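You operate a simulated robot arm through the tools that you are given. There is no shell and no other tool. Be economical: measure what you need, move in short steps, check, and stop when the job is done.

You are at the controls of a simulated robot arm. One attempt, no reset.

## Task
Cool the dried sand on the cooling rack, then level it with the wood block.
Fine: it is at about 70 C; run the fan till the screen reads COOL, switch it off, and put the block back.
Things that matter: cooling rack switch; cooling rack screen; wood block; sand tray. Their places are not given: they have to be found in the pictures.

The check looks at the end state, three seconds after you hand in, the way a careful person would. Anything else that was tipped, shoved, dropped, spilled or broken makes it a failure.

## Robot
A 7-joint arm with a two-finger parallel gripper, fixed in place. Base frame: the origin is at the foot of the arm, x ahead of it, y to its left, z up. Readings come in cm, degrees, newtons and seconds.
With the tool pointing down near the work surface it reaches from about 24 to 68 cm from the base axis. Its first joint turns from -66.0 to 66.0 degrees. Payload 2.4 kg.
The TCP is the grasp point between the finger pads, 3 cm short of the fingertips. In the tool frame z runs along the fingers and y along their closing line. The gripper opens to 9.4 cm. The fingers are 2.8 cm wide and 1 cm thick; the gripper's body (5 by 9.6 cm) begins 5.5 cm behind the TCP.
Orientation is told as [roll, pitch, yaw] about the base's x, y, z axes, in that order, counted from this pose: with the fingers straight down and closing along the base's y, the tool's x points along the base's -x, its y along +y and its z along -z.

## Interface
- The arm moves only by the tool send_rows. Its argument "motion" is a list of rows, each a list of 7 numbers: the shift along the base's x, y, z in mm, then the turn, a rotation vector about the base's x, y, z in degrees, then the opening, from 0 (shut) to 1 (fully open). In form: [[dx, dy, dz, ax, ay, az, hand], ...]. A call has 1 to 20 rows; each row shifts and turns the commanded pose from where the row before left it. Rows are played at 5 a second. More than 5 cm and 8.6 degrees between two rows, or a gripper value outside its range, and nothing of the call is played. Where a pose cannot be reached the arm comes as near as it can. A force on the tool above 40 N (or 10 N above the force at the start of the call, whichever is more), or a blocked arm, ends the call early, and 0.2 s more pass. The fingers move at their own pace (about 15.3 cm/s each) and stop on an object; they squeeze with about 42 N. The grip force told is the motor's: it shows also when the fingers shut on nothing. Time passes only in rows, and 0.2 s behind the last, so rows that do not move let the fingers close. It gives the time, the measured TCP pose, the force on the tool (base axes), the opening and the grip force at its end, in the units of the frame above (readings bear some noise), and new pictures: "show" is both (left out), scene, wrist or none.
- Cameras (640 x 400 px; columns grow to the right, rows downward): "scene" is fixed at [3.33, 46.45, 144.44]; the picture's right is [-0.83, -0.56, 0.00], its down [-0.31, 0.46, -0.83] and it looks along [0.46, -0.69, -0.56] (base axes); focal length 317 px, centre (320, 200). "wrist" rides on the gripper at [-3.7, 0, -5.8] in the tool frame; the picture's right is [0.00, -1.00, 0.00], its down [0.97, 0.00, -0.24] and it looks along [0.24, 0.00, 0.97] (tool axes); focal length 218 px, centre (320, 200).
- point_at(camera, pixels): for up to 12 pixels [column, row] of the newest picture of that camera ("zoom" is the newest enlarged one), the place [x, y, z] in the base frame of the surface seen there, good to about 0.2 cm. No time passes.
- close_up(camera, box): a new picture of the part [left, top, right, bottom] of that camera's present view, enlarged. No time passes.
- job_done(): hands the job in; it is judged then, once.

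Go step by step. Measure first, check grasps and placings, and put right what went wrong. The budget is 80 turns and 150 pictures, counting those below and the enlarged ones. Unless the task says otherwise, let go and move clear before handing in, and close with one line.

The tools are called after "Request:" as name(argument=value, ...) on one line, values as JSON. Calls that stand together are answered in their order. send_rows: Moves the arm, as the interface text tells. Its arguments: {"type":"object","properties":{"motion":{"type":"array"},"show":{"type":"string","enum":["both","scene","wrist","none"]}},"required":["motion"]} The other tools are called the same way: point_at (camera, pixels) gives the place of the surface under pixels of a picture; close_up (camera, box) takes an enlarged picture of a part of a camera's view; job_done () hands the job in.

At the start:

```text
time: 0.0
position: [28.63, -14.14, 120.06]
ee_rot: [0.0, 0.0, 0.0]
contact_force: [0.0, 0.2, -0.1]
width: 9.39
gripper_force: 0.1
```

scene: 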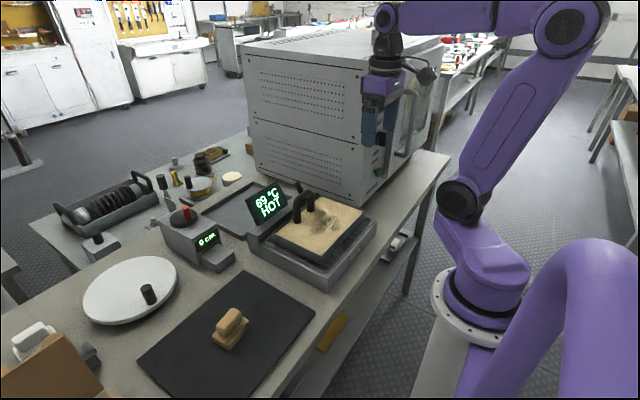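
wrist: 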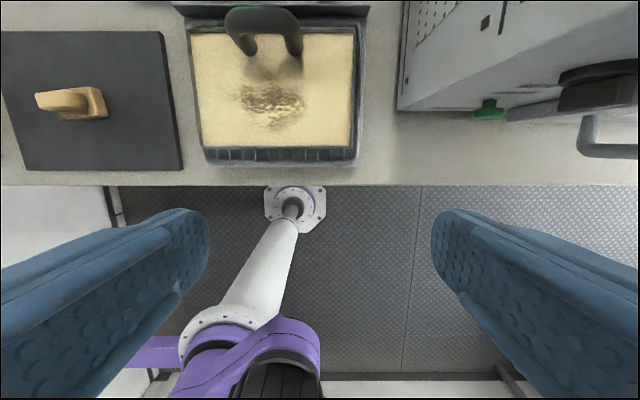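

The scene shows the sand tray on the rack with a HOT screen at about (268,203), the wood block at (230,328), and a device with a red knob at (185,215). I'll take enlarged views to find the switch.

Request:
close_up(camera="scene", box=[230, 160, 390, 300])

Request:
close_up(camera="scene", box=[130, 270, 330, 400])

Request:
close_up(camera="scene", box=[40, 140, 260, 290])

Request:
close_up(camera="wrist", box=[160, 0, 420, 180])

```text
2.86 times, centred on (310, 230) of scene
```

zoom: 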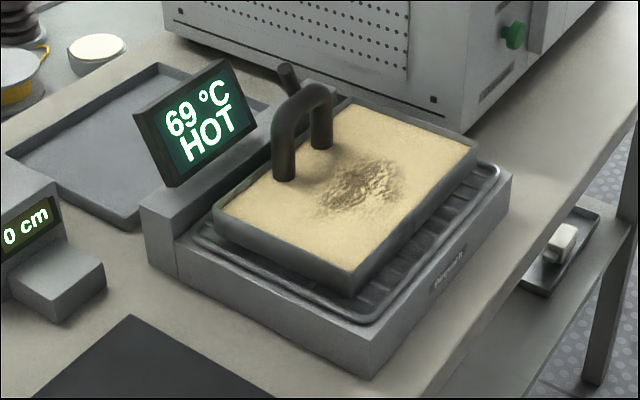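

```text
3.08 times, centred on (230, 335) of scene
```

zoom: 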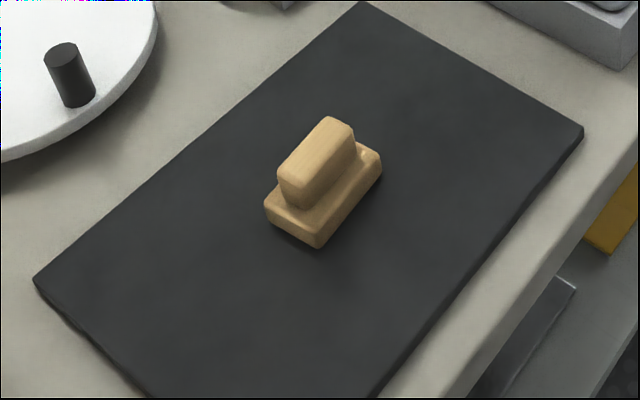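

```text
2.67 times, centred on (150, 215) of scene
```

zoom: 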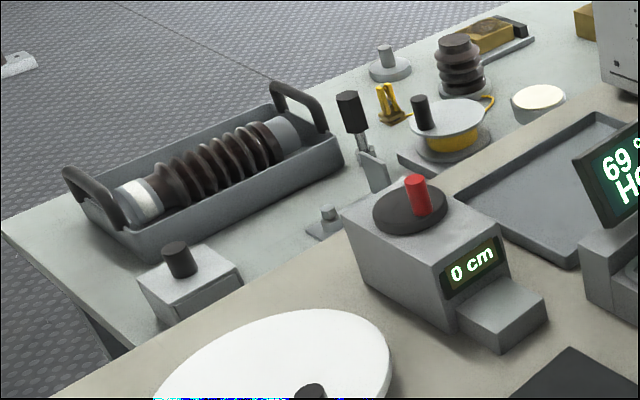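

```text
2.22 times, centred on (290, 90) of wrist
```

zoom: 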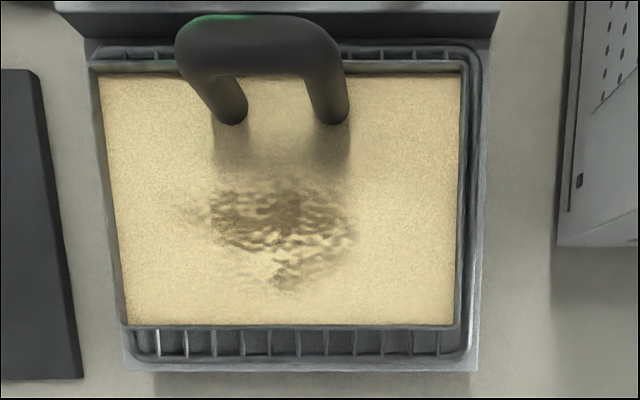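

A grey stub behind the black handle, near scene (299,187), could be the fan switch. I'll enlarge it and measure the main points.

Request:
point_at(camera="scene", pixels=[[300, 186], [303, 190], [268, 203], [320, 225], [352, 207], [285, 238], [318, 256], [307, 192], [255, 232], [228, 320], [222, 340], [243, 340]])

Request:
close_up(camera="scene", box=[270, 170, 334, 210])

```text
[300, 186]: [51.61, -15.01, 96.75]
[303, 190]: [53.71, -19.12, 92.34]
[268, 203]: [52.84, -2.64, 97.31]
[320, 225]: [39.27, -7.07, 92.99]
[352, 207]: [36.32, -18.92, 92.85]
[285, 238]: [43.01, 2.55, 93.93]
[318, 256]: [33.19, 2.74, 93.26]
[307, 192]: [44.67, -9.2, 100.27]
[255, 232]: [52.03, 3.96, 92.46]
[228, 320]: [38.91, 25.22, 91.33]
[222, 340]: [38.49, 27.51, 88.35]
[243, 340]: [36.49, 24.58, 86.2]
```

```text
10.00 times, centred on (302, 190) of scene
```

zoom: 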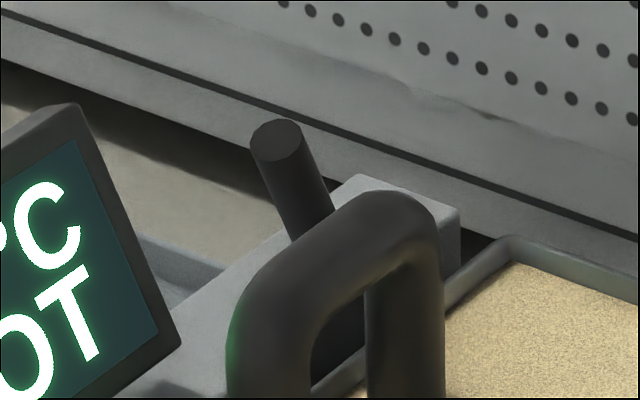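

The lever tip is near (51.6,-15,96.8), on a housing whose top is at z≈92.4. I'll move above it so the wrist camera can see it from overhead.

Request:
send_rows(motion=[[40, 0, 0, 0, 0, 0, 1], [40, 0, 0, 0, 0, 0, 1], [40, 0, 0, 0, 0, 0, 1], [30, 0, 0, 0, 0, 0, 1], [0, 0, 0, 0, 0, 0, 1]])

```text
time: 1.2
position: [43.62, -14.32, 120.19]
ee_rot: [-0.1, 0.0, 0.0]
contact_force: [0.4, 0.5, 0.6]
width: 9.4
gripper_force: 0.1
```

scene: 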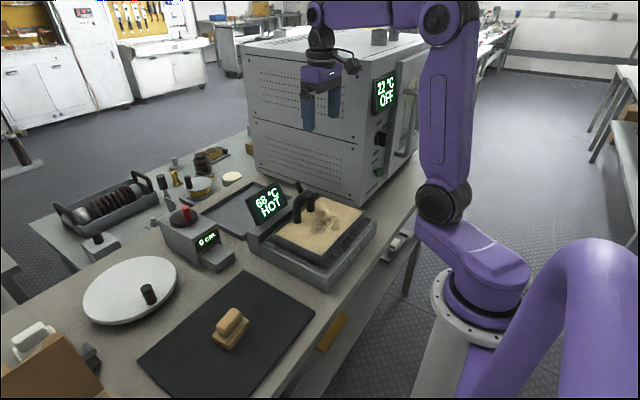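
wrist: 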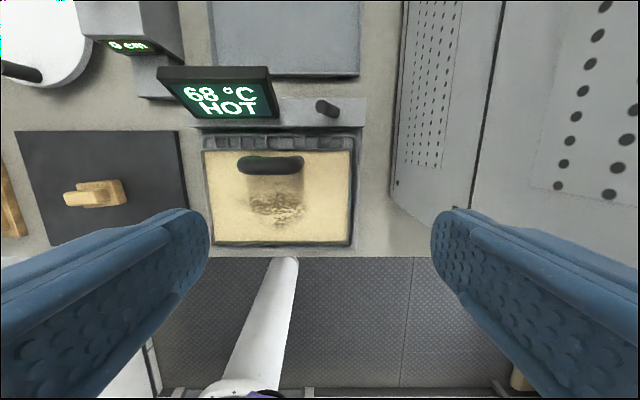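

The lever shows in the wrist view at (327,108), to the right of the screen. I'll enlarge and measure it.

Request:
close_up(camera="wrist", box=[270, 75, 390, 150])

Request:
point_at(camera="wrist", pixels=[[322, 103], [328, 108], [334, 112], [340, 116], [350, 105], [270, 75], [272, 115], [405, 110], [330, 125], [270, 160]])

Request:
close_up(camera="wrist", box=[190, 120, 370, 260])

```text
5.33 times, centred on (330, 112) of wrist
```

zoom: 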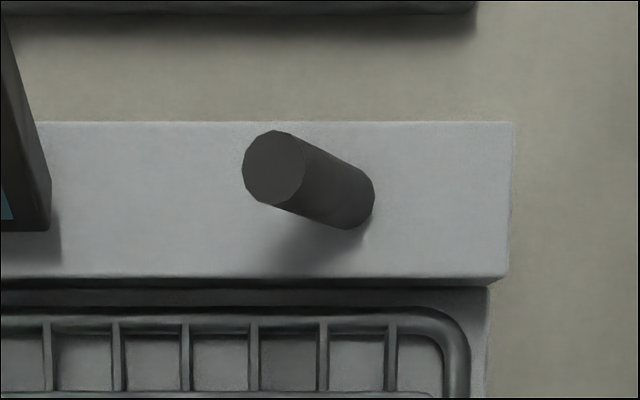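

```text
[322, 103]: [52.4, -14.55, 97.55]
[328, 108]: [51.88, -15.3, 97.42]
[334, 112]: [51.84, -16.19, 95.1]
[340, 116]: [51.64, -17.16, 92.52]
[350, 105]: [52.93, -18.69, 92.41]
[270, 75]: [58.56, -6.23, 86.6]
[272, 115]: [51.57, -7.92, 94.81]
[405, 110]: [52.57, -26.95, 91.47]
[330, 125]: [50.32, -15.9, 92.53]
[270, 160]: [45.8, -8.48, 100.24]
```

```text
2.86 times, centred on (280, 190) of wrist
```

zoom: 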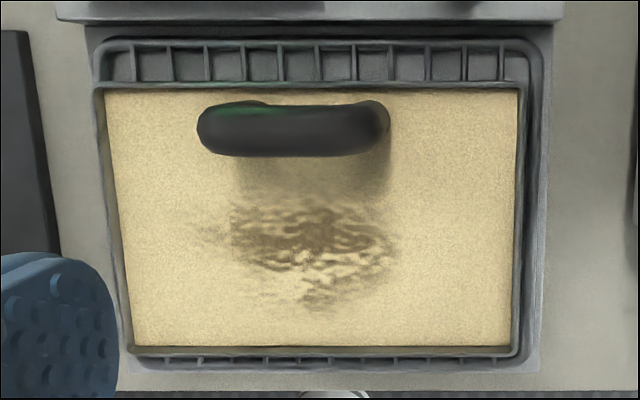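

The lever base is at about (51.6,-16.5,92.4) and its tip at (52,-14.9,97.5), so it leans to +y. I'll check the screen's top edge and the oven wall for clearance, and move above the gap with the fingers shut.

Request:
point_at(camera="scene", pixels=[[280, 183], [283, 186], [248, 195], [264, 190], [290, 205], [255, 150], [330, 195]])

Request:
point_at(camera="wrist", pixels=[[268, 68], [162, 68], [276, 114], [430, 60], [400, 180], [180, 10], [240, 70]])

Request:
send_rows(motion=[[40, 14, 0, 0, 0, 0, 0], [40, 14, -30, 0, 0, 0, 0], [4, 0, -40, 0, 0, 0, 0], [0, 0, -30, 0, 0, 0, 0], [0, 0, 0, 0, 0, 0, 0]])

```text
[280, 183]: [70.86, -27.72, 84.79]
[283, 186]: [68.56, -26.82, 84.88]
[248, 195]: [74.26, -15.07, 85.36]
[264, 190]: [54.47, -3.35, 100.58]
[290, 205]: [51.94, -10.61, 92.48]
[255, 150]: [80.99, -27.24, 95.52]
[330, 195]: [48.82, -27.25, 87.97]
```

```text
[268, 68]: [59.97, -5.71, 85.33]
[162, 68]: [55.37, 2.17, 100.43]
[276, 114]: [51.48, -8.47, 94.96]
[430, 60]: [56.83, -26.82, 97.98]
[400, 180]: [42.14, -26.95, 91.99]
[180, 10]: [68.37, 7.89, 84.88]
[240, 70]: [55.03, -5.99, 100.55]
```

```text
refused: row 2 steps farther than a row can; nothing moved
```

The screen's top is at z≈100.6 and the oven wall at y≈-27, so there is room. That call was refused because a row was too long, so I'll split it.

Request:
send_rows(motion=[[30, 10, -20, 0, 0, 0, 0], [30, 10, -20, 0, 0, 0, 0], [24, 5, -20, 0, 0, 0, 0], [0, 0, -40, 0, 0, 0, 0], [0, 0, -30, 0, 0, 0, 0], [0, 0, 0, 0, 0, 0, 0]])

```text
time: 2.6
position: [51.92, -12.03, 107.25]
ee_rot: [-0.1, 0.0, 0.0]
contact_force: [0.1, 0.6, 0.7]
width: 0.01
gripper_force: 32.6
```

scene: 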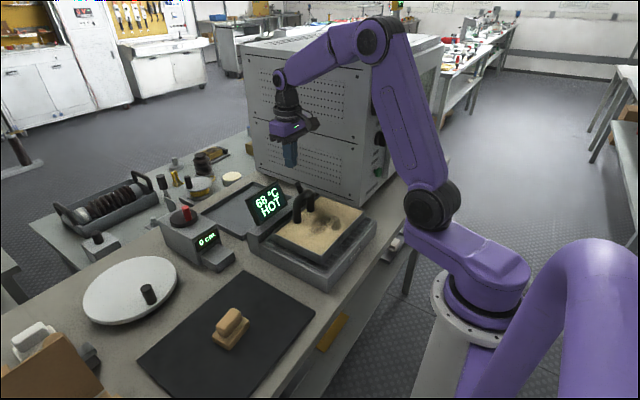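
wrist: 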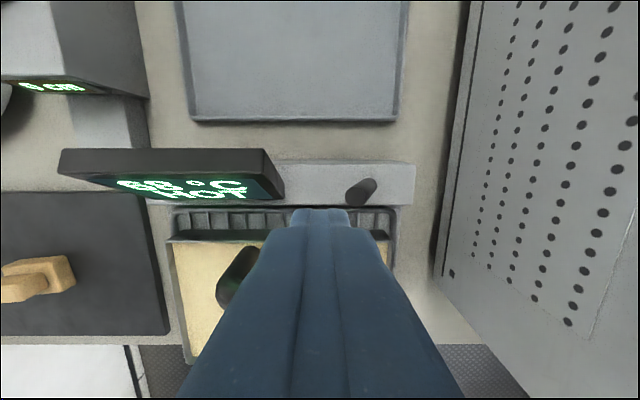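

The fingers are shut above the gap between the screen and the lever. I'll lower to z≈98.3.

Request:
send_rows(motion=[[0, 4, -40, 0, 0, 0, 0], [0, 0, -40, 0, 0, 0, 0], [0, 0, -10, 0, 0, 0, 0], [0, 0, 0, 0, 0, 0, 0]])

```text
time: 3.6
position: [52.06, -11.29, 98.07]
ee_rot: [-0.1, 0.1, 0.0]
contact_force: [-0.2, -0.2, 0.3]
width: 0.0
gripper_force: 33.4
```

scene: 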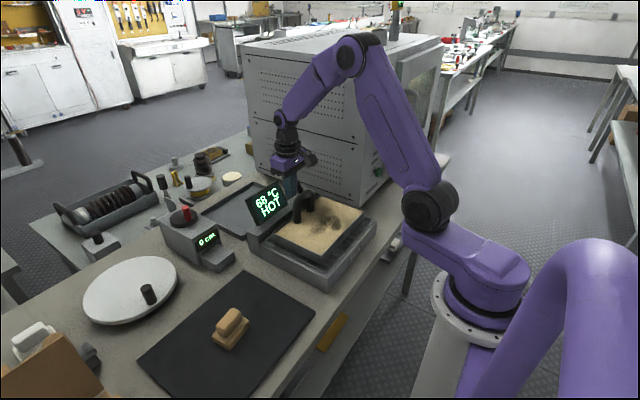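
wrist: 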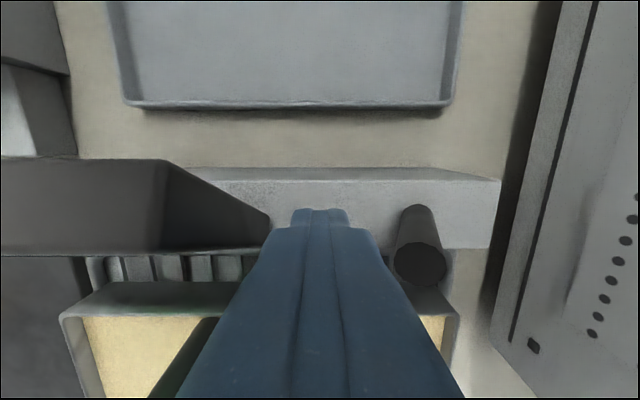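

The fingers sit left of the lever, whose tip is at wrist (420,265). I'll push in small steps along -y.

Request:
send_rows(motion=[[0, -10, 0, 0, 0, 0, 0], [0, -10, 0, 0, 0, 0, 0], [0, -8, 0, 0, 0, 0, 0], [0, -6, 0, 0, 0, 0, 0], [0, -6, 0, 0, 0, 0, 0], [0, -6, 0, 0, 0, 0, 0], [0, 0, 0, 0, 0, 0, 0]])

```text
time: 5.2
position: [52.02, -16.05, 98.06]
ee_rot: [0.0, -0.1, 0.0]
contact_force: [-0.1, 2.9, 1.9]
width: 0.0
gripper_force: 33.2
```

scene: 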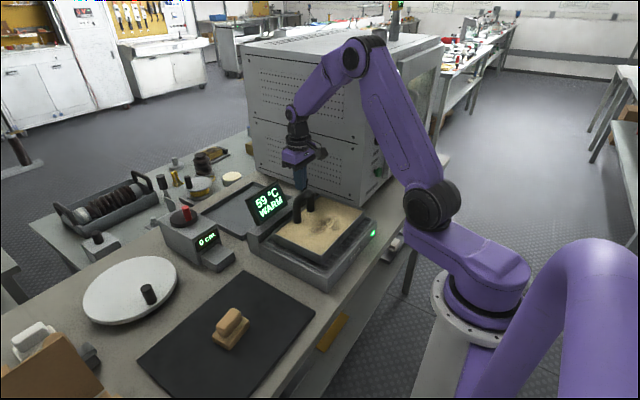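
wrist: 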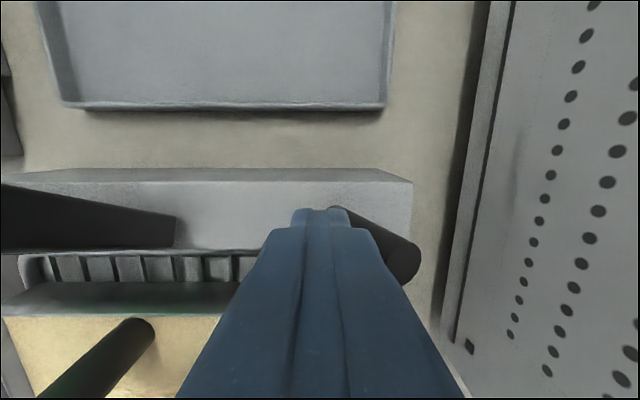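

The fan is on: the screen reads 59 °C WARM and there's a green light at (374,233). While it cools I'll lift, open part way, and straddle the lever so the far finger can pull it back.

Request:
send_rows(motion=[[0, 4, 20, 0, 0, 0, 0], [0, 0, 40, 0, 0, 0, 0.45], [0, -20, 0, 0, 0, 0, 0.45], [0, -3, 0, 0, 0, 0, 0.45], [0, 0, 0, 0, 0, 0, 0.45]])

```text
time: 6.4
position: [51.93, -17.94, 104.04]
ee_rot: [-0.1, -0.1, -0.1]
contact_force: [0.5, -0.6, 0.0]
width: 4.26
gripper_force: 0.0
```

scene: 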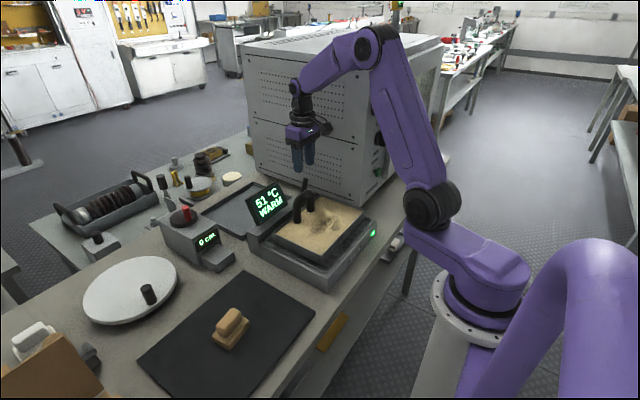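
wrist: 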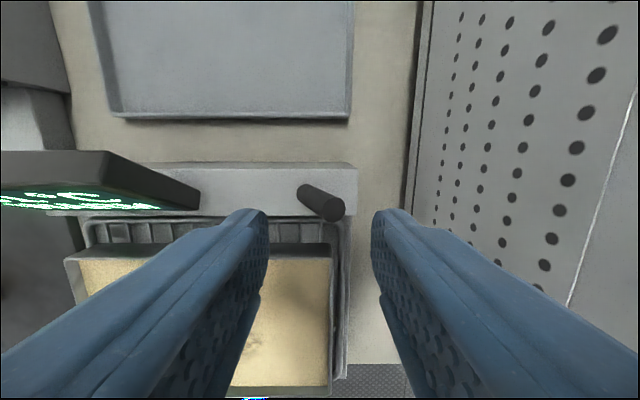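

The reading is 51 °C and the lever, at wrist (320,200), lies between the fingers. I'll check the tip's position and descend.

Request:
point_at(camera="wrist", pixels=[[333, 208], [305, 190]])

Request:
send_rows(motion=[[0, 0, -20, 0, 0, 0, 0.45], [0, 0, -20, 0, 0, 0, 0.45], [0, 0, -20, 0, 0, 0, 0.45], [0, 0, 0, 0, 0, 0, 0.45]])

```text
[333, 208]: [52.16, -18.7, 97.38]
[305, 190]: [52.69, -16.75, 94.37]
```

```text
time: 7.4
position: [51.92, -17.87, 98.08]
ee_rot: [-0.1, 0.0, 0.1]
contact_force: [0.1, 0.0, 0.3]
width: 4.24
gripper_force: 0.2
```

scene: 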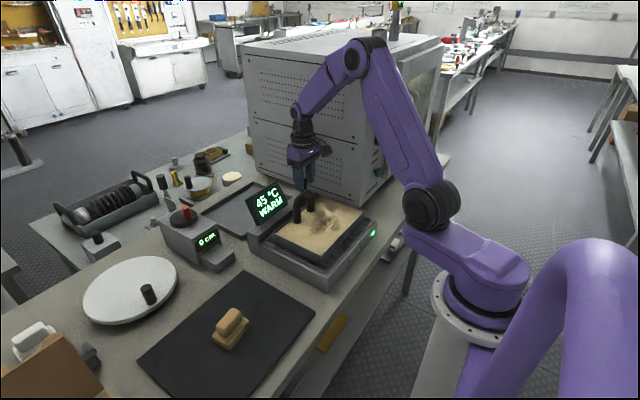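
wrist: 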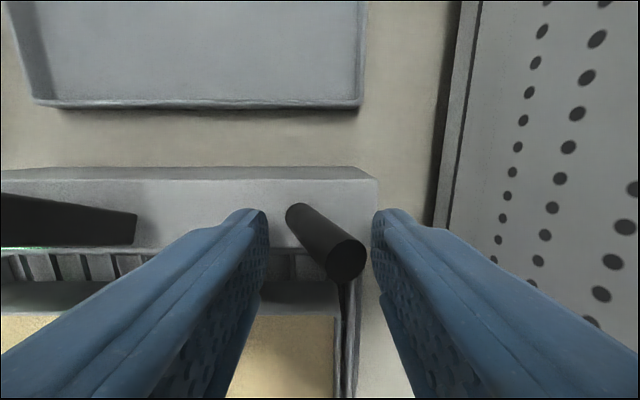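

The fingers straddle the lever and the screen reads 45 °C WARM. I'll wait a few seconds for COOL.

Request:
send_rows(motion=[[0, 0, 0, 0, 0, 0, 0.45], [0, 0, 0, 0, 0, 0, 0.45], [0, 0, 0, 0, 0, 0, 0.45], [0, 0, 0, 0, 0, 0, 0.45], [0, 0, 0, 0, 0, 0, 0.45], [0, 0, 0, 0, 0, 0, 0.45], [0, 0, 0, 0, 0, 0, 0.45], [0, 0, 0, 0, 0, 0, 0.45], [0, 0, 0, 0, 0, 0, 0.45], [0, 0, 0, 0, 0, 0, 0.45], [0, 0, 0, 0, 0, 0, 0.45], [0, 0, 0, 0, 0, 0, 0.45], [0, 0, 0, 0, 0, 0, 0.45], [0, 0, 0, 0, 0, 0, 0.45]], show="scene")

```text
time: 10.4
position: [51.95, -17.91, 98.14]
ee_rot: [-0.2, -0.1, 0.1]
contact_force: [-0.2, -0.5, 1.4]
width: 4.23
gripper_force: 0.1
```

scene: 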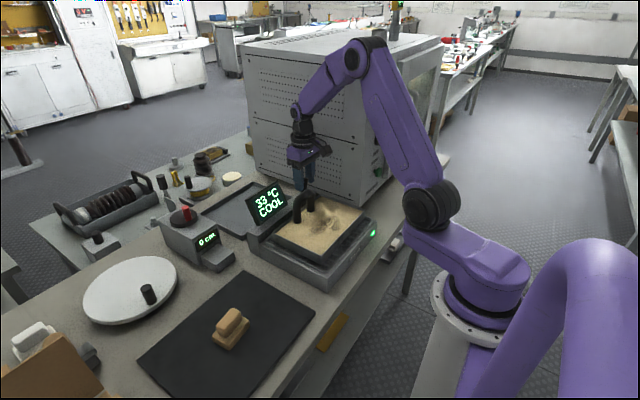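

The screen reads 33 °C COOL. I'll pull the lever back toward +y with the far finger.

Request:
send_rows(motion=[[0, 8, 0, 0, 0, 0, 0.45], [0, 8, 0, 0, 0, 0, 0.45], [0, 8, 0, 0, 0, 0, 0.45], [0, 8, 0, 0, 0, 0, 0.45], [0, 6, 0, 0, 0, 0, 0.45], [0, 5, 0, 0, 0, 0, 0.45], [0, 0, 0, 0, 0, 0, 0.45]])

```text
time: 12.0
position: [52.15, -13.75, 98.18]
ee_rot: [-0.1, -0.3, -0.2]
contact_force: [1.9, -15.2, 1.1]
width: 5.1
gripper_force: 7.6
```

scene: 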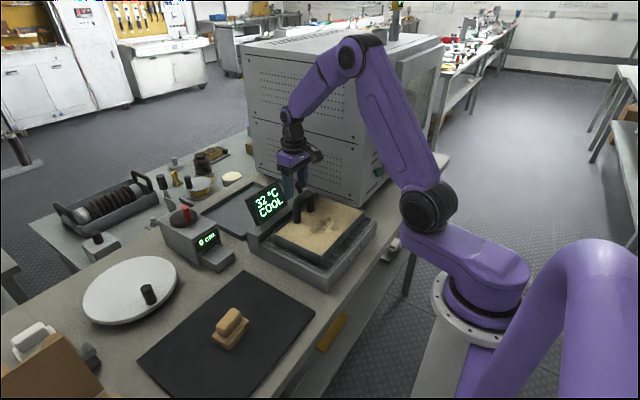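
wrist: 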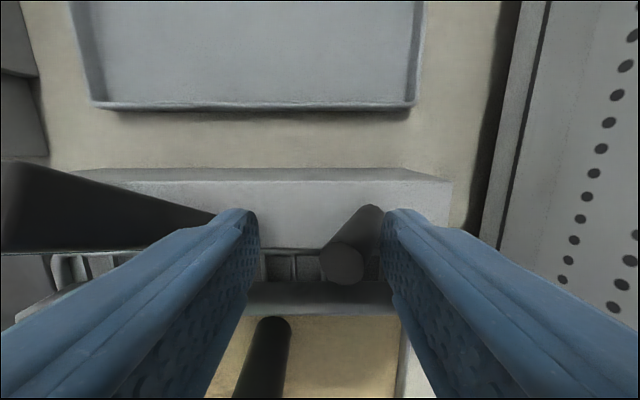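

The lever is back at +y, the green light is off and the screen reads COOL at 32. I'll back off a little and lift clear.

Request:
send_rows(motion=[[0, -12, 0, 0, 0, 0, 0.45], [0, 0, 30, 0, 0, 0, 0.45], [0, 0, 40, 0, 0, 0, 0.45], [-20, 20, 40, 0, 0, 0, 0.45], [-30, 30, 20, 0, 0, 0, 0.6], [-30, 38, 0, 0, 0, 0, 0.6], [0, 48, 0, 0, 0, 0, 0.6], [0, 48, 0, 0, 0, 0, 0.6], [0, 48, 0, 0, 0, 0, 0.6], [0, 48, 0, 0, 0, 0, 0.6], [0, 48, 0, 0, 0, 0, 0.6], [-20, 30, 0, 0, 0, 0, 0.6], [0, 0, 0, 0, 0, 0, 0.6]])

```text
time: 14.8
position: [41.98, 20.89, 111.18]
ee_rot: [-0.1, 0.0, 0.0]
contact_force: [-0.6, 0.6, 0.3]
width: 5.62
gripper_force: 0.1
```

scene: 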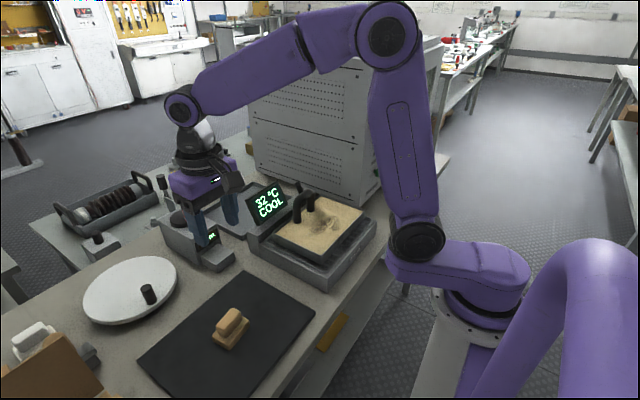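
wrist: 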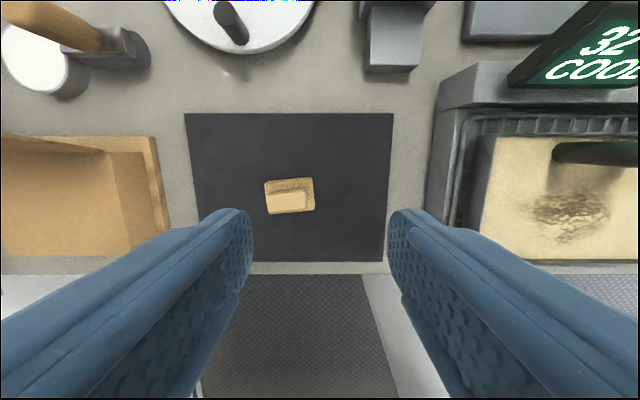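

Request:
close_up(camera="wrist", box=[240, 160, 340, 230])

Request:
point_at(camera="wrist", pixels=[[266, 182], [314, 179], [314, 208], [268, 213], [287, 201], [306, 193], [268, 194], [300, 183], [370, 150], [203, 150]])

Request:
close_up(camera="scene", box=[260, 160, 390, 270])

```text
5.71 times, centred on (290, 195) of wrist
```

zoom: 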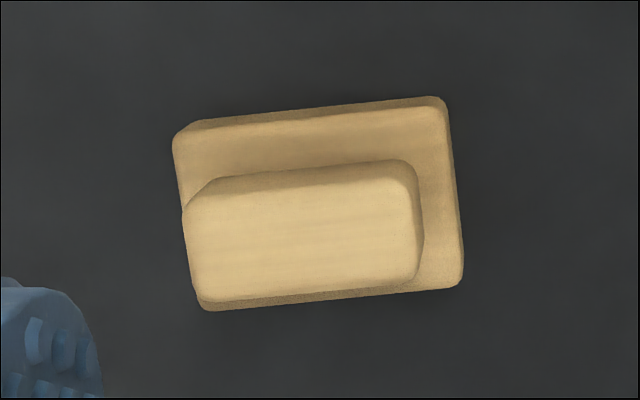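

```text
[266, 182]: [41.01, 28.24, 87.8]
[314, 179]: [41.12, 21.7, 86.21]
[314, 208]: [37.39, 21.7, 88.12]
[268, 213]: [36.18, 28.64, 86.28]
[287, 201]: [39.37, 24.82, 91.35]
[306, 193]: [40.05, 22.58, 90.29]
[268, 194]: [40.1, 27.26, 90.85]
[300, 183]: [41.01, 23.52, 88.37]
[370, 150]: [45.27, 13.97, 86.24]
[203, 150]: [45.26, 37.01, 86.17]
```

```text
3.64 times, centred on (325, 215) of scene
```

zoom: 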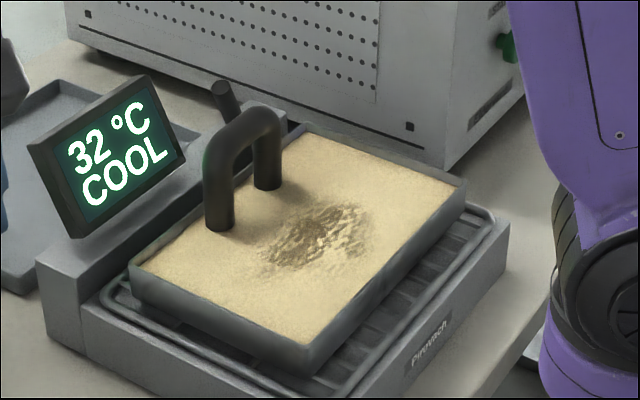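

The tray has COOL showing and the lamp off. The block is centred near (39.2,24.15), its handle top is at z≈91.4, its base top at 88.3, and it is yawed about +6°. I'll align above it and come lower for a check.

Request:
send_rows(motion=[[-28, 33, 0, 0, 0, 6, 1], [0, 0, -30, 0, 0, 0, 1], [0, 0, -40, 0, 0, 0, 1], [0, 0, -40, 0, 0, 0, 1], [0, 0, 0, 0, 0, 0, 1]])

```text
time: 16.0
position: [39.31, 24.2, 100.04]
ee_rot: [0.0, 0.0, 6.0]
contact_force: [-0.3, -0.1, 0.0]
width: 9.42
gripper_force: 0.1
```

scene: 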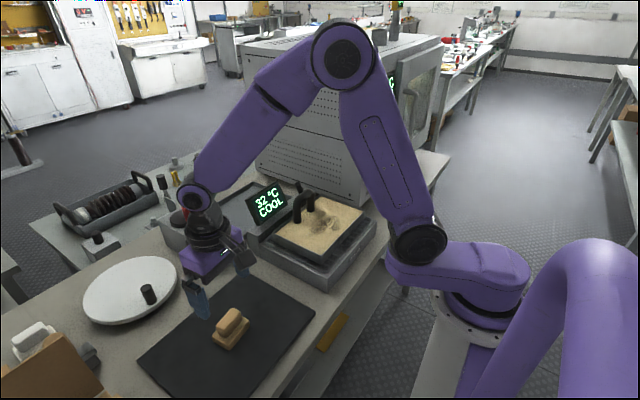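
wrist: 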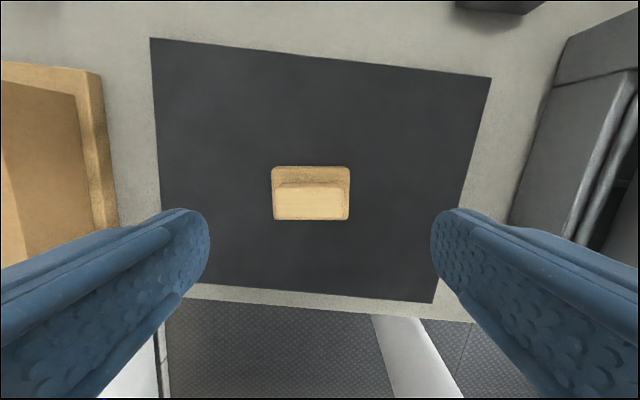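

The block is aligned but looks slightly left of centre, at columns 271–350. I'll measure its edges again.

Request:
point_at(camera="wrist", pixels=[[278, 204], [310, 190], [310, 204], [343, 204], [310, 216], [310, 185], [274, 170], [346, 170], [310, 168]])

Request:
close_up(camera="wrist", box=[250, 150, 370, 225])

```text
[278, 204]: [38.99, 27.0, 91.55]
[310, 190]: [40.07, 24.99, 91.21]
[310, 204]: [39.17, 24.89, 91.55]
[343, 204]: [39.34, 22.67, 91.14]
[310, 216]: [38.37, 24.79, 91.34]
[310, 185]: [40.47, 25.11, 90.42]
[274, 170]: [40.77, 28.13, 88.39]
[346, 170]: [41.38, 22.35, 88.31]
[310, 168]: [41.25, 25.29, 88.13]
```

```text
5.33 times, centred on (310, 188) of wrist
```

zoom: 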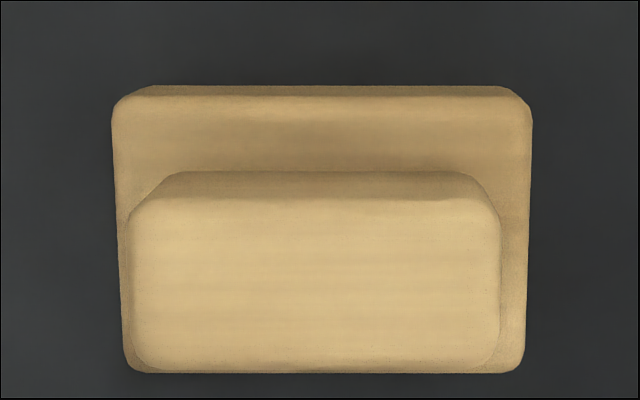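

The handle is centred at (39.2,24.87). I'll shift +6.5 mm in y, descend to z≈91.8 so the tips are just over the base, and grip.

Request:
send_rows(motion=[[-1, 7, -20, 0, 0, 0, 1], [0, 0, -30, 0, 0, 0, 1], [0, 0, -22, 0, 0, 0, 1], [0, 0, -10, 0, 0, 0, 1], [0, 0, 0, 0, 0, 0, 1]])

```text
time: 17.2
position: [39.13, 25.0, 91.84]
ee_rot: [0.0, -0.1, 6.1]
contact_force: [-0.1, -0.6, 0.7]
width: 9.41
gripper_force: 0.1
```

scene: 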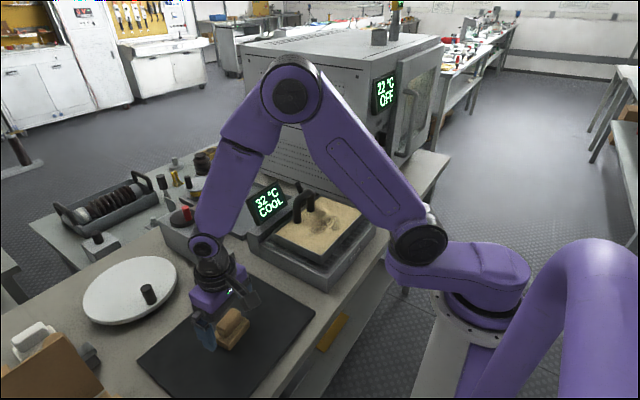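
wrist: 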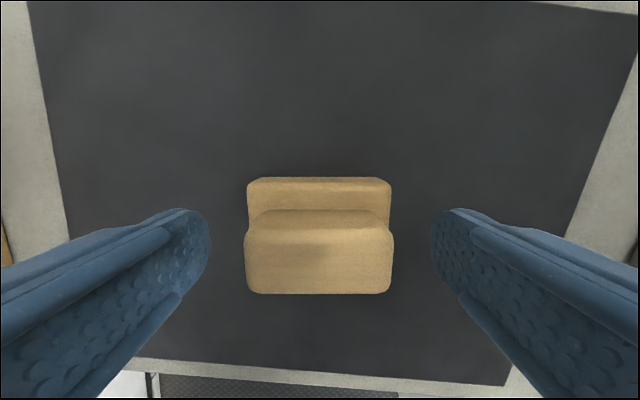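

The fingers flank the handle evenly. I'll close, then lift.

Request:
send_rows(motion=[[0, 0, 0, 0, 0, 0, 0.6], [0, 0, 0, 0, 0, 0, 0.4], [0, 0, 0, 0, 0, 0, 0.4], [0, 0, 0, 0, 0, 0, 0.4], [0, 0, 30, 0, 0, 0, 0.4], [0, 0, 30, 0, 0, 0, 0.4], [0, 0, 40, 0, 0, 0, 0.4], [0, 0, 40, 0, 0, 0, 0.4], [0, 0, 0, 0, 0, 0, 0.4]])

```text
time: 19.2
position: [39.2, 25.0, 105.74]
ee_rot: [-0.1, 0.0, 5.9]
contact_force: [0.0, -0.1, 0.3]
width: 4.89
gripper_force: 42.3
```

scene: 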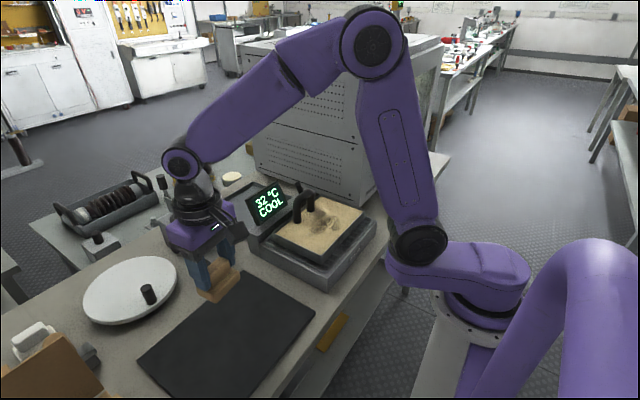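
wrist: 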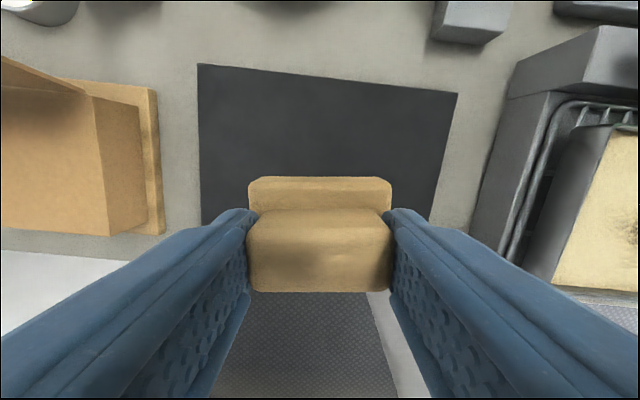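

The block is held (width 4.89), with its bottom 5.64 cm below the TCP. Now I'll measure the tray, hoop and patch.

Request:
close_up(camera="scene", box=[260, 175, 380, 275])

Request:
point_at(camera="scene", pixels=[[320, 219], [332, 213], [356, 224], [333, 247], [299, 231], [365, 207], [344, 263], [277, 240], [300, 220], [312, 208], [330, 232], [308, 228]])

```text
4.00 times, centred on (320, 225) of scene
```

zoom: 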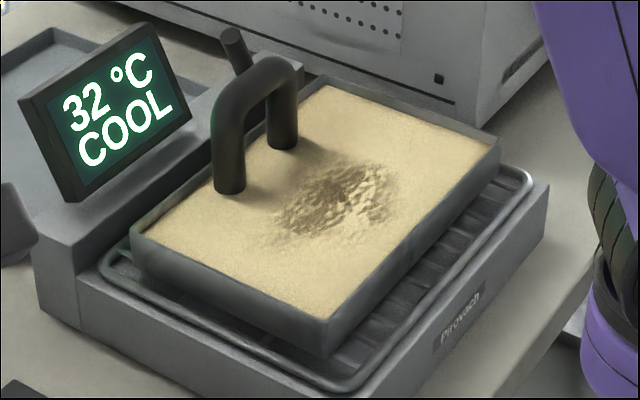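

```text
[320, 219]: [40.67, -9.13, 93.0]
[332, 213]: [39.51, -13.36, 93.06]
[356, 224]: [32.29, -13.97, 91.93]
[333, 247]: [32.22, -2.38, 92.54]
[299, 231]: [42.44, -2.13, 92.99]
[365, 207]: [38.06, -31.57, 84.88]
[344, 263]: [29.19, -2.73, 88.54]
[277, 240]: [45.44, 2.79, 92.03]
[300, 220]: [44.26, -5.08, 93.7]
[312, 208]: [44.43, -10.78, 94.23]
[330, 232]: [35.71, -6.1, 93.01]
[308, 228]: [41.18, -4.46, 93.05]
```

I'll map the patch edges and tray corners using the correct zoom offset.

Request:
point_at(camera="zoom", pixels=[[270, 235], [330, 245], [400, 195], [345, 160], [340, 200], [328, 312], [490, 150], [325, 90], [155, 232], [228, 190], [280, 148], [420, 240]])

```text
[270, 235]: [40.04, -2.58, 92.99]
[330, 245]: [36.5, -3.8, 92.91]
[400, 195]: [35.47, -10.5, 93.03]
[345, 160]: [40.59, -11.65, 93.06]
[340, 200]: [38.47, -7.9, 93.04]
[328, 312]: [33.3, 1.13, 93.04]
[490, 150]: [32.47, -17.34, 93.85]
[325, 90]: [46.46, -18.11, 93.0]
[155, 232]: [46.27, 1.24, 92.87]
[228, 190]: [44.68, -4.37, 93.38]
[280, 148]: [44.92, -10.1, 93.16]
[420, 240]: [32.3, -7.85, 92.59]
```

The sand surface is at z≈93.0, with the interior at x 33–46.5, y −18 to 1.2. The patch spans x 35.5–41, y −2.5 to −11.7, and the hoop legs start at x≈44.5. I'll carry the block over, squared to the tray.

Request:
send_rows(motion=[[0, -46, 0, 0, 0, -6, 0.4], [0, -46, 0, 0, 0, 0, 0.4], [0, -46, 0, 0, 0, 0, 0.4], [-7, -46, 0, 0, 0, 0, 0.4], [-7, -46, 0, 0, 0, 0, 0.4], [-8, -48, 0, 0, 0, 0, 0.4], [0, 0, -30, 0, 0, 0, 0.4], [0, 0, 0, 0, 0, 0, 0.4]])

```text
time: 21.0
position: [36.84, -2.84, 102.92]
ee_rot: [-0.2, 0.0, 0.1]
contact_force: [-0.3, 0.2, -1.2]
width: 4.88
gripper_force: 42.2
```

scene: 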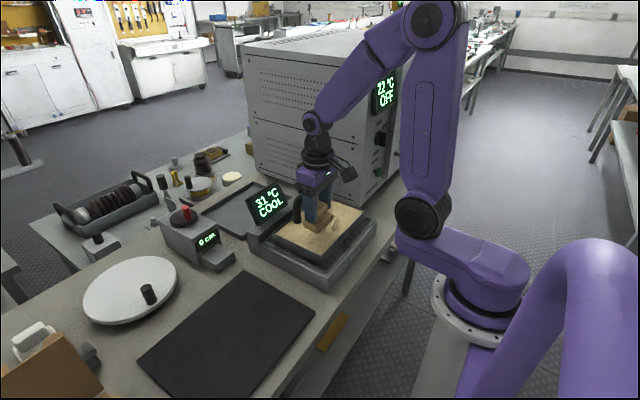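
wrist: 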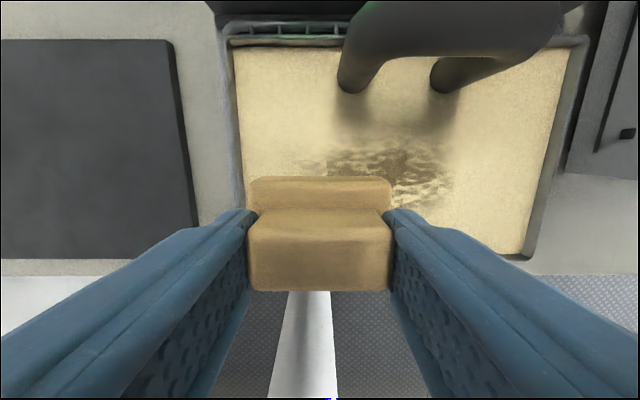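

The block hangs over the left side of the sand, clear of the rims. I'll lower it gently towards TCP z≈98.65.

Request:
send_rows(motion=[[0, 0, -20, 0, 0, 0, 0.4], [0, 0, -15, 0, 0, 0, 0.4], [0, 0, -5, 0, 0, 0, 0.4], [0, 0, -2, 0, 0, 0, 0.4], [0, 0, 0, 0, 0, 0, 0.4]])

```text
time: 22.2
position: [37.11, -2.76, 98.75]
ee_rot: [-0.1, -0.1, 0.0]
contact_force: [-3.1, 0.2, 20.5]
width: 4.89
gripper_force: 42.3
```

scene: 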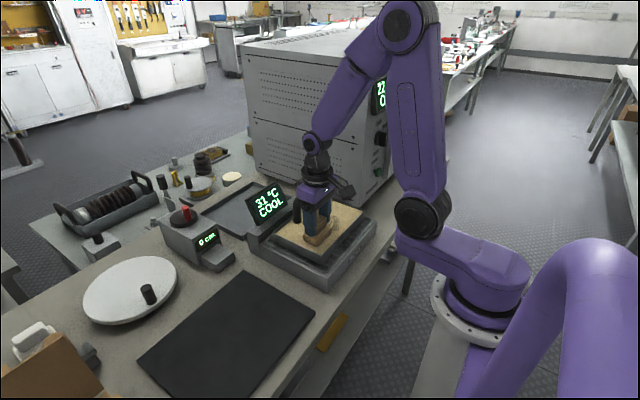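
wrist: 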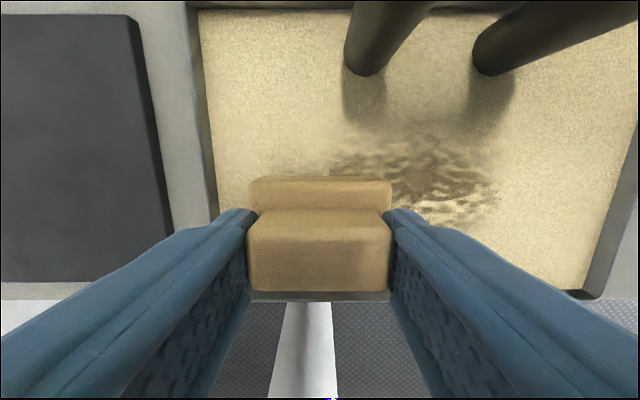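

Contact was made at 98.75 with 20 N. I'll ease off so that dragging doesn't shove the tray.

Request:
send_rows(motion=[[0, 0, 1, 0, 0, 0, 0.4], [0, 0, 0, 0, 0, 0, 0.4]], show="none")

```text
time: 22.8
position: [36.95, -2.95, 98.87]
ee_rot: [-0.2, 0.0, 0.0]
contact_force: [-0.1, -0.1, 0.7]
width: 4.91
gripper_force: 42.0
```

The contact is now very light. I'll lower 0.4 mm and stroke along -y.

Request:
send_rows(motion=[[0, -5, -0.4, 0, 0, 0, 0.4], [0, -10, 0, 0, 0, 0, 0.4], [0, -12, 0, 0, 0, 0, 0.4], [0, -12, 0, 0, 0, 0, 0.4], [0, -12, 0, 0, 0, 0, 0.4], [0, -12, 0, 0, 0, 0, 0.4], [0, -12, 0, 0, 0, 0, 0.4], [0, -12, 0, 0, 0, 0, 0.4], [0, -12, 0, 0, 0, 0, 0.4], [0, -8, 0, 0, 0, 0, 0.4], [0, 0, 0, 0, 0, 0, 0.4]])

```text
time: 23.7
position: [37.18, -5.6, 98.8]
ee_rot: [0.0, -0.2, 0.0]
contact_force: [-2.4, 0.7, 10.2]
width: 4.92
gripper_force: 42.3
stopped in row 4: the force on the tool passed its limit (the readings are from after the stop); the commanded pose is now the measured one
```

scene: 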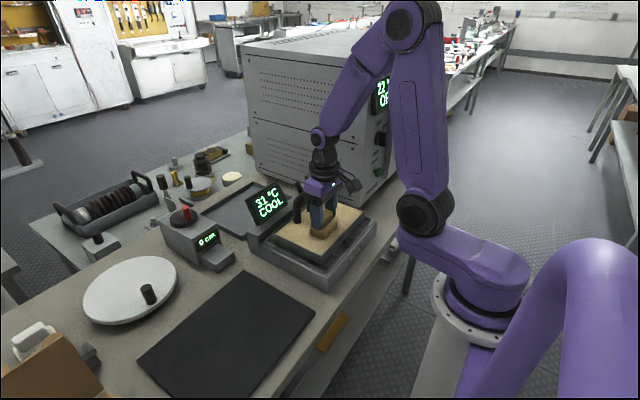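
wrist: 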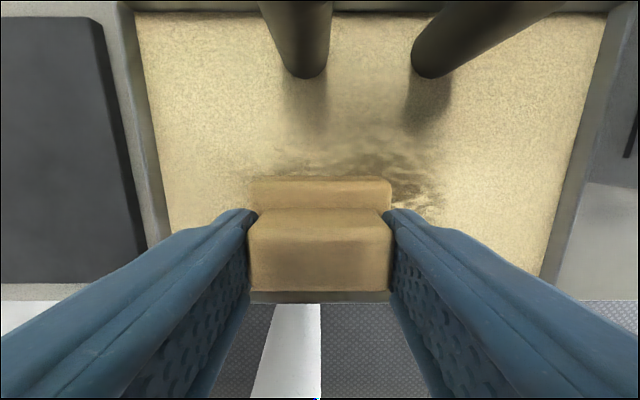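

A force spike ended the stroke, but the patch's left part already looks smoother. I'll raise 0.6 mm and continue more slowly.

Request:
send_rows(motion=[[0, 0, 0.6, 0, 0, 0, 0.4], [0, -5, 0, 0, 0, 0, 0.4], [0, -6, 0, 0, 0, 0, 0.4], [0, -6, 0, 0, 0, 0, 0.4], [0, -6, 0, 0, 0, 0, 0.4], [0, -6, 0, 0, 0, 0, 0.4], [0, -6, 0, 0, 0, 0, 0.4], [0, -6, 0, 0, 0, 0, 0.4], [0, -6, 0, 0, 0, 0, 0.4], [0, -6, 0, 0, 0, 0, 0.4], [0, -6, 0, 0, 0, 0, 0.4], [0, -6, 0, 0, 0, 0, 0.4], [0, -6, 0, 0, 0, 0, 0.4], [0, -5, 0, 0, 0, 0, 0.4], [0, 0, 0, 0, 0, 0, 0.4]])

```text
time: 26.9
position: [37.05, -13.23, 98.74]
ee_rot: [0.0, -0.3, 0.0]
contact_force: [1.8, 2.1, 5.0]
width: 4.87
gripper_force: 41.7
```

scene: 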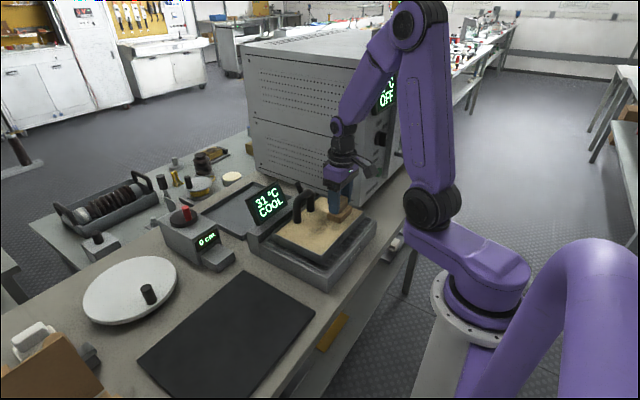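
wrist: 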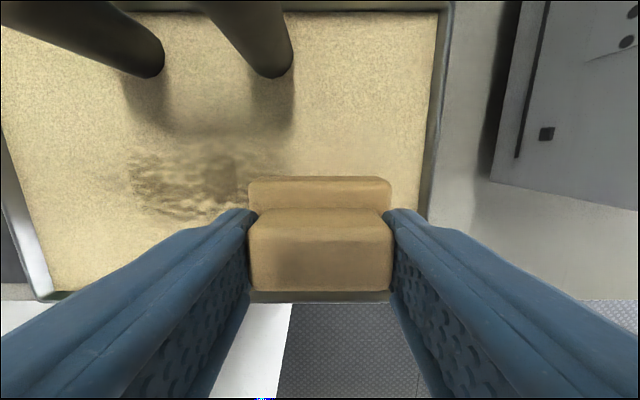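

The stroke finished with light contact and the patch looks paler. I'll enlarge it to see.

Request:
close_up(camera="scene", box=[260, 180, 388, 260])

Request:
close_up(camera="wrist", box=[0, 80, 320, 280])

Request:
point_at(camera="wrist", pixels=[[110, 180], [180, 150], [180, 215], [240, 180], [275, 150], [439, 100], [165, 65], [46, 290]])

```text
5.00 times, centred on (324, 220) of scene
```

zoom: 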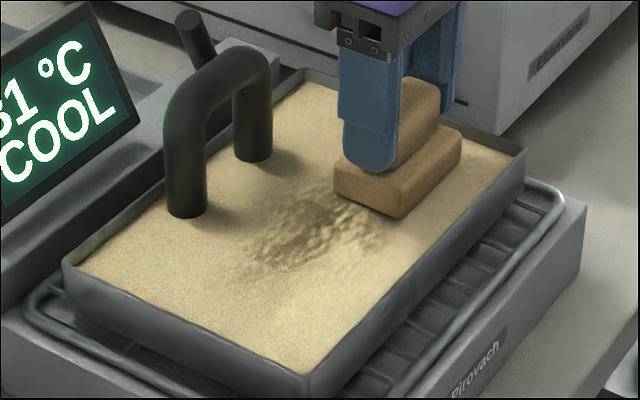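

```text
2.00 times, centred on (160, 180) of wrist
```

zoom: 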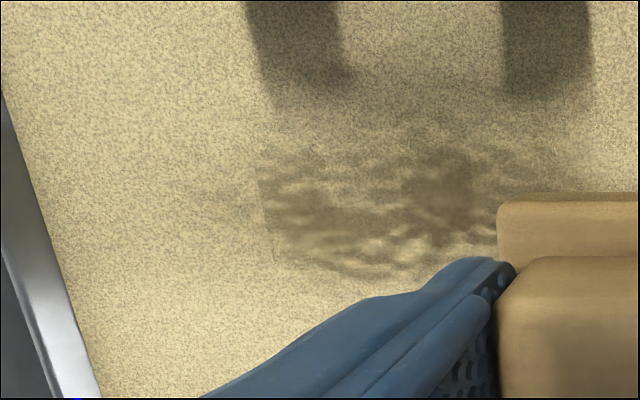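

```text
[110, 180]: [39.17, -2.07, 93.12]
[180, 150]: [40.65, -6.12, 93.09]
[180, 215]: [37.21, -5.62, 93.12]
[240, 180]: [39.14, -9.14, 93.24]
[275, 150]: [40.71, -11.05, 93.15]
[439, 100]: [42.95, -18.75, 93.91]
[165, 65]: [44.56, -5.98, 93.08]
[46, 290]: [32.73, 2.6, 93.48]
```

The patch is fading partly and now spans x≈37–41. I'll stroke back along +y on a lane centred at x≈39.5.

Request:
send_rows(motion=[[6, 0, 0, 0, 0, 0, 0.4], [6, 0, 0, 0, 0, 0, 0.4], [6, 0, 0, 0, 0, 0, 0.4], [6, 0, 0, 0, 0, 0, 0.4], [0, 6, 0, 0, 0, 0, 0.4], [0, 7, 0, 0, 0, 0, 0.4], [0, 7, 0, 0, 0, 0, 0.4], [0, 7, 0, 0, 0, 0, 0.4], [0, 7, 0, 0, 0, 0, 0.4], [0, 7, 0, 0, 0, 0, 0.4], [0, 7, 0, 0, 0, 0, 0.4], [0, 7, 0, 0, 0, 0, 0.4], [0, 7, 0, 0, 0, 0, 0.4], [0, 7, 0, 0, 0, 0, 0.4], [0, 7, 0, 0, 0, 0, 0.4], [0, 7, 0, 0, 0, 0, 0.4], [0, 7, 0, 0, 0, 0, 0.4], [0, 7, 0, 0, 0, 0, 0.4], [0, 5, 0, 0, 0, 0, 0.4], [0, 0, 0, 0, 0, 0, 0.4]])

```text
time: 31.1
position: [39.57, -3.12, 98.99]
ee_rot: [0.0, -0.2, 0.1]
contact_force: [-0.7, 0.1, -1.1]
width: 4.87
gripper_force: 42.3
```

scene: 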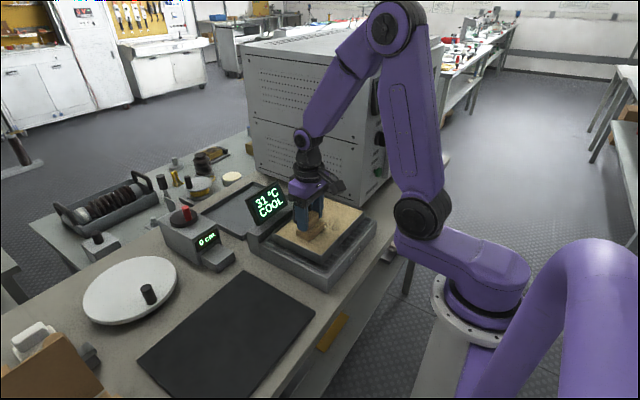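
wrist: 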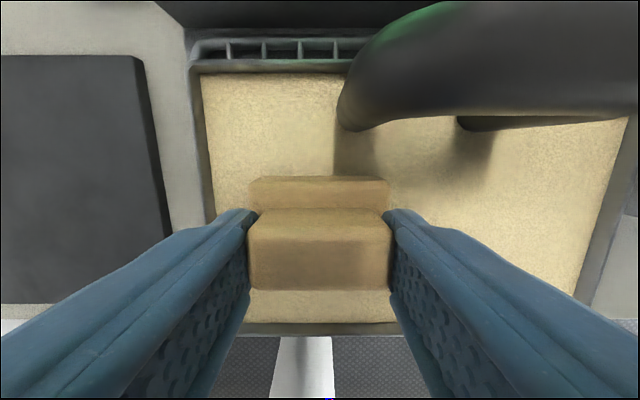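

The sand looks smooth now. I'll lift the block straight up and inspect.

Request:
send_rows(motion=[[0, 0, 20, 0, 0, 0, 0.4], [0, 0, 30, 0, 0, 0, 0.4], [0, 0, 30, 0, 0, 0, 0.4], [0, 45, 10, 0, 0, 0, 0.4], [0, 45, 0, 0, 0, 0, 0.4], [0, 45, 0, 0, 0, 0, 0.4], [0, 0, 0, 0, 0, 0, 0.4]])

Request:
close_up(camera="scene", box=[244, 170, 404, 270])

```text
time: 32.7
position: [39.56, 10.37, 108.0]
ee_rot: [0.0, -0.3, 0.0]
contact_force: [-0.5, 0.2, -0.9]
width: 4.89
gripper_force: 42.1
```

scene: 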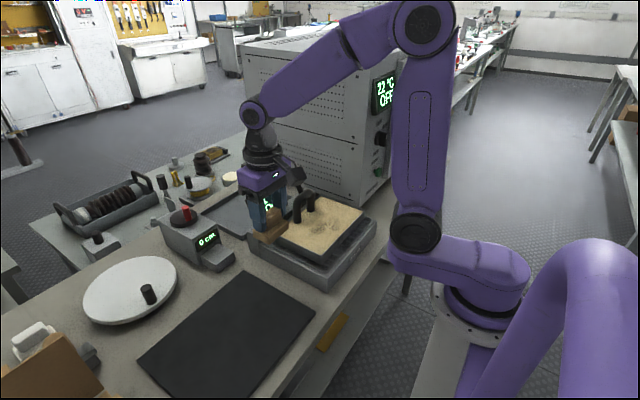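
wrist: 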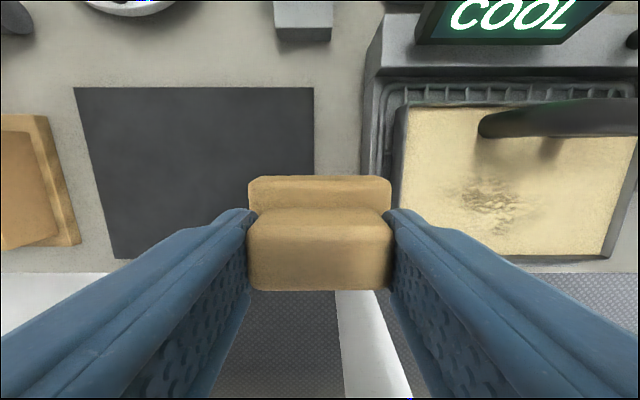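

```text
4.00 times, centred on (324, 220) of scene
```

zoom: 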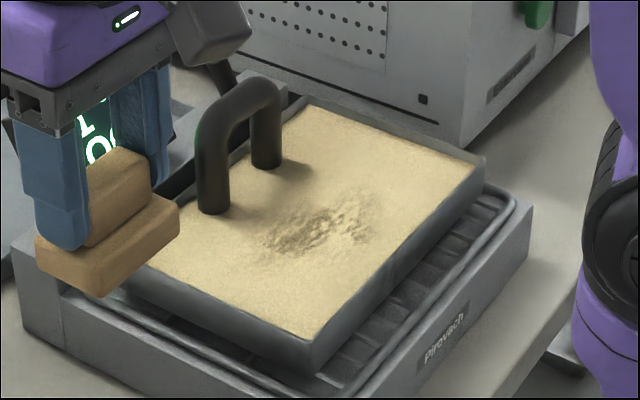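

The patch is fainter but still there, around zoom (320,225), and the return pass lost contact. I'll go back and repeat with steady light pressure.

Request:
send_rows(motion=[[-3, -45, 0, 0, 0, 0, 0.4], [-3, -45, 0, 0, 0, 0, 0.4], [-2, -43, -10, 0, 0, 0, 0.4], [0, 0, -30, 0, 0, 0, 0.4], [0, 0, -30, 0, 0, 0, 0.4], [0, 0, -15, 0, 0, 0, 0.4], [0, 0, -5, 0, 0, 0, 0.4], [0, 0, -1.5, 0, 0, 0, 0.4], [0, 0, 0, 0, 0, 0, 0.4]], show="none")

```text
time: 34.7
position: [38.72, -3.04, 98.73]
ee_rot: [-0.1, -0.3, 0.0]
contact_force: [-2.4, -2.0, 28.2]
width: 4.87
gripper_force: 42.5
```

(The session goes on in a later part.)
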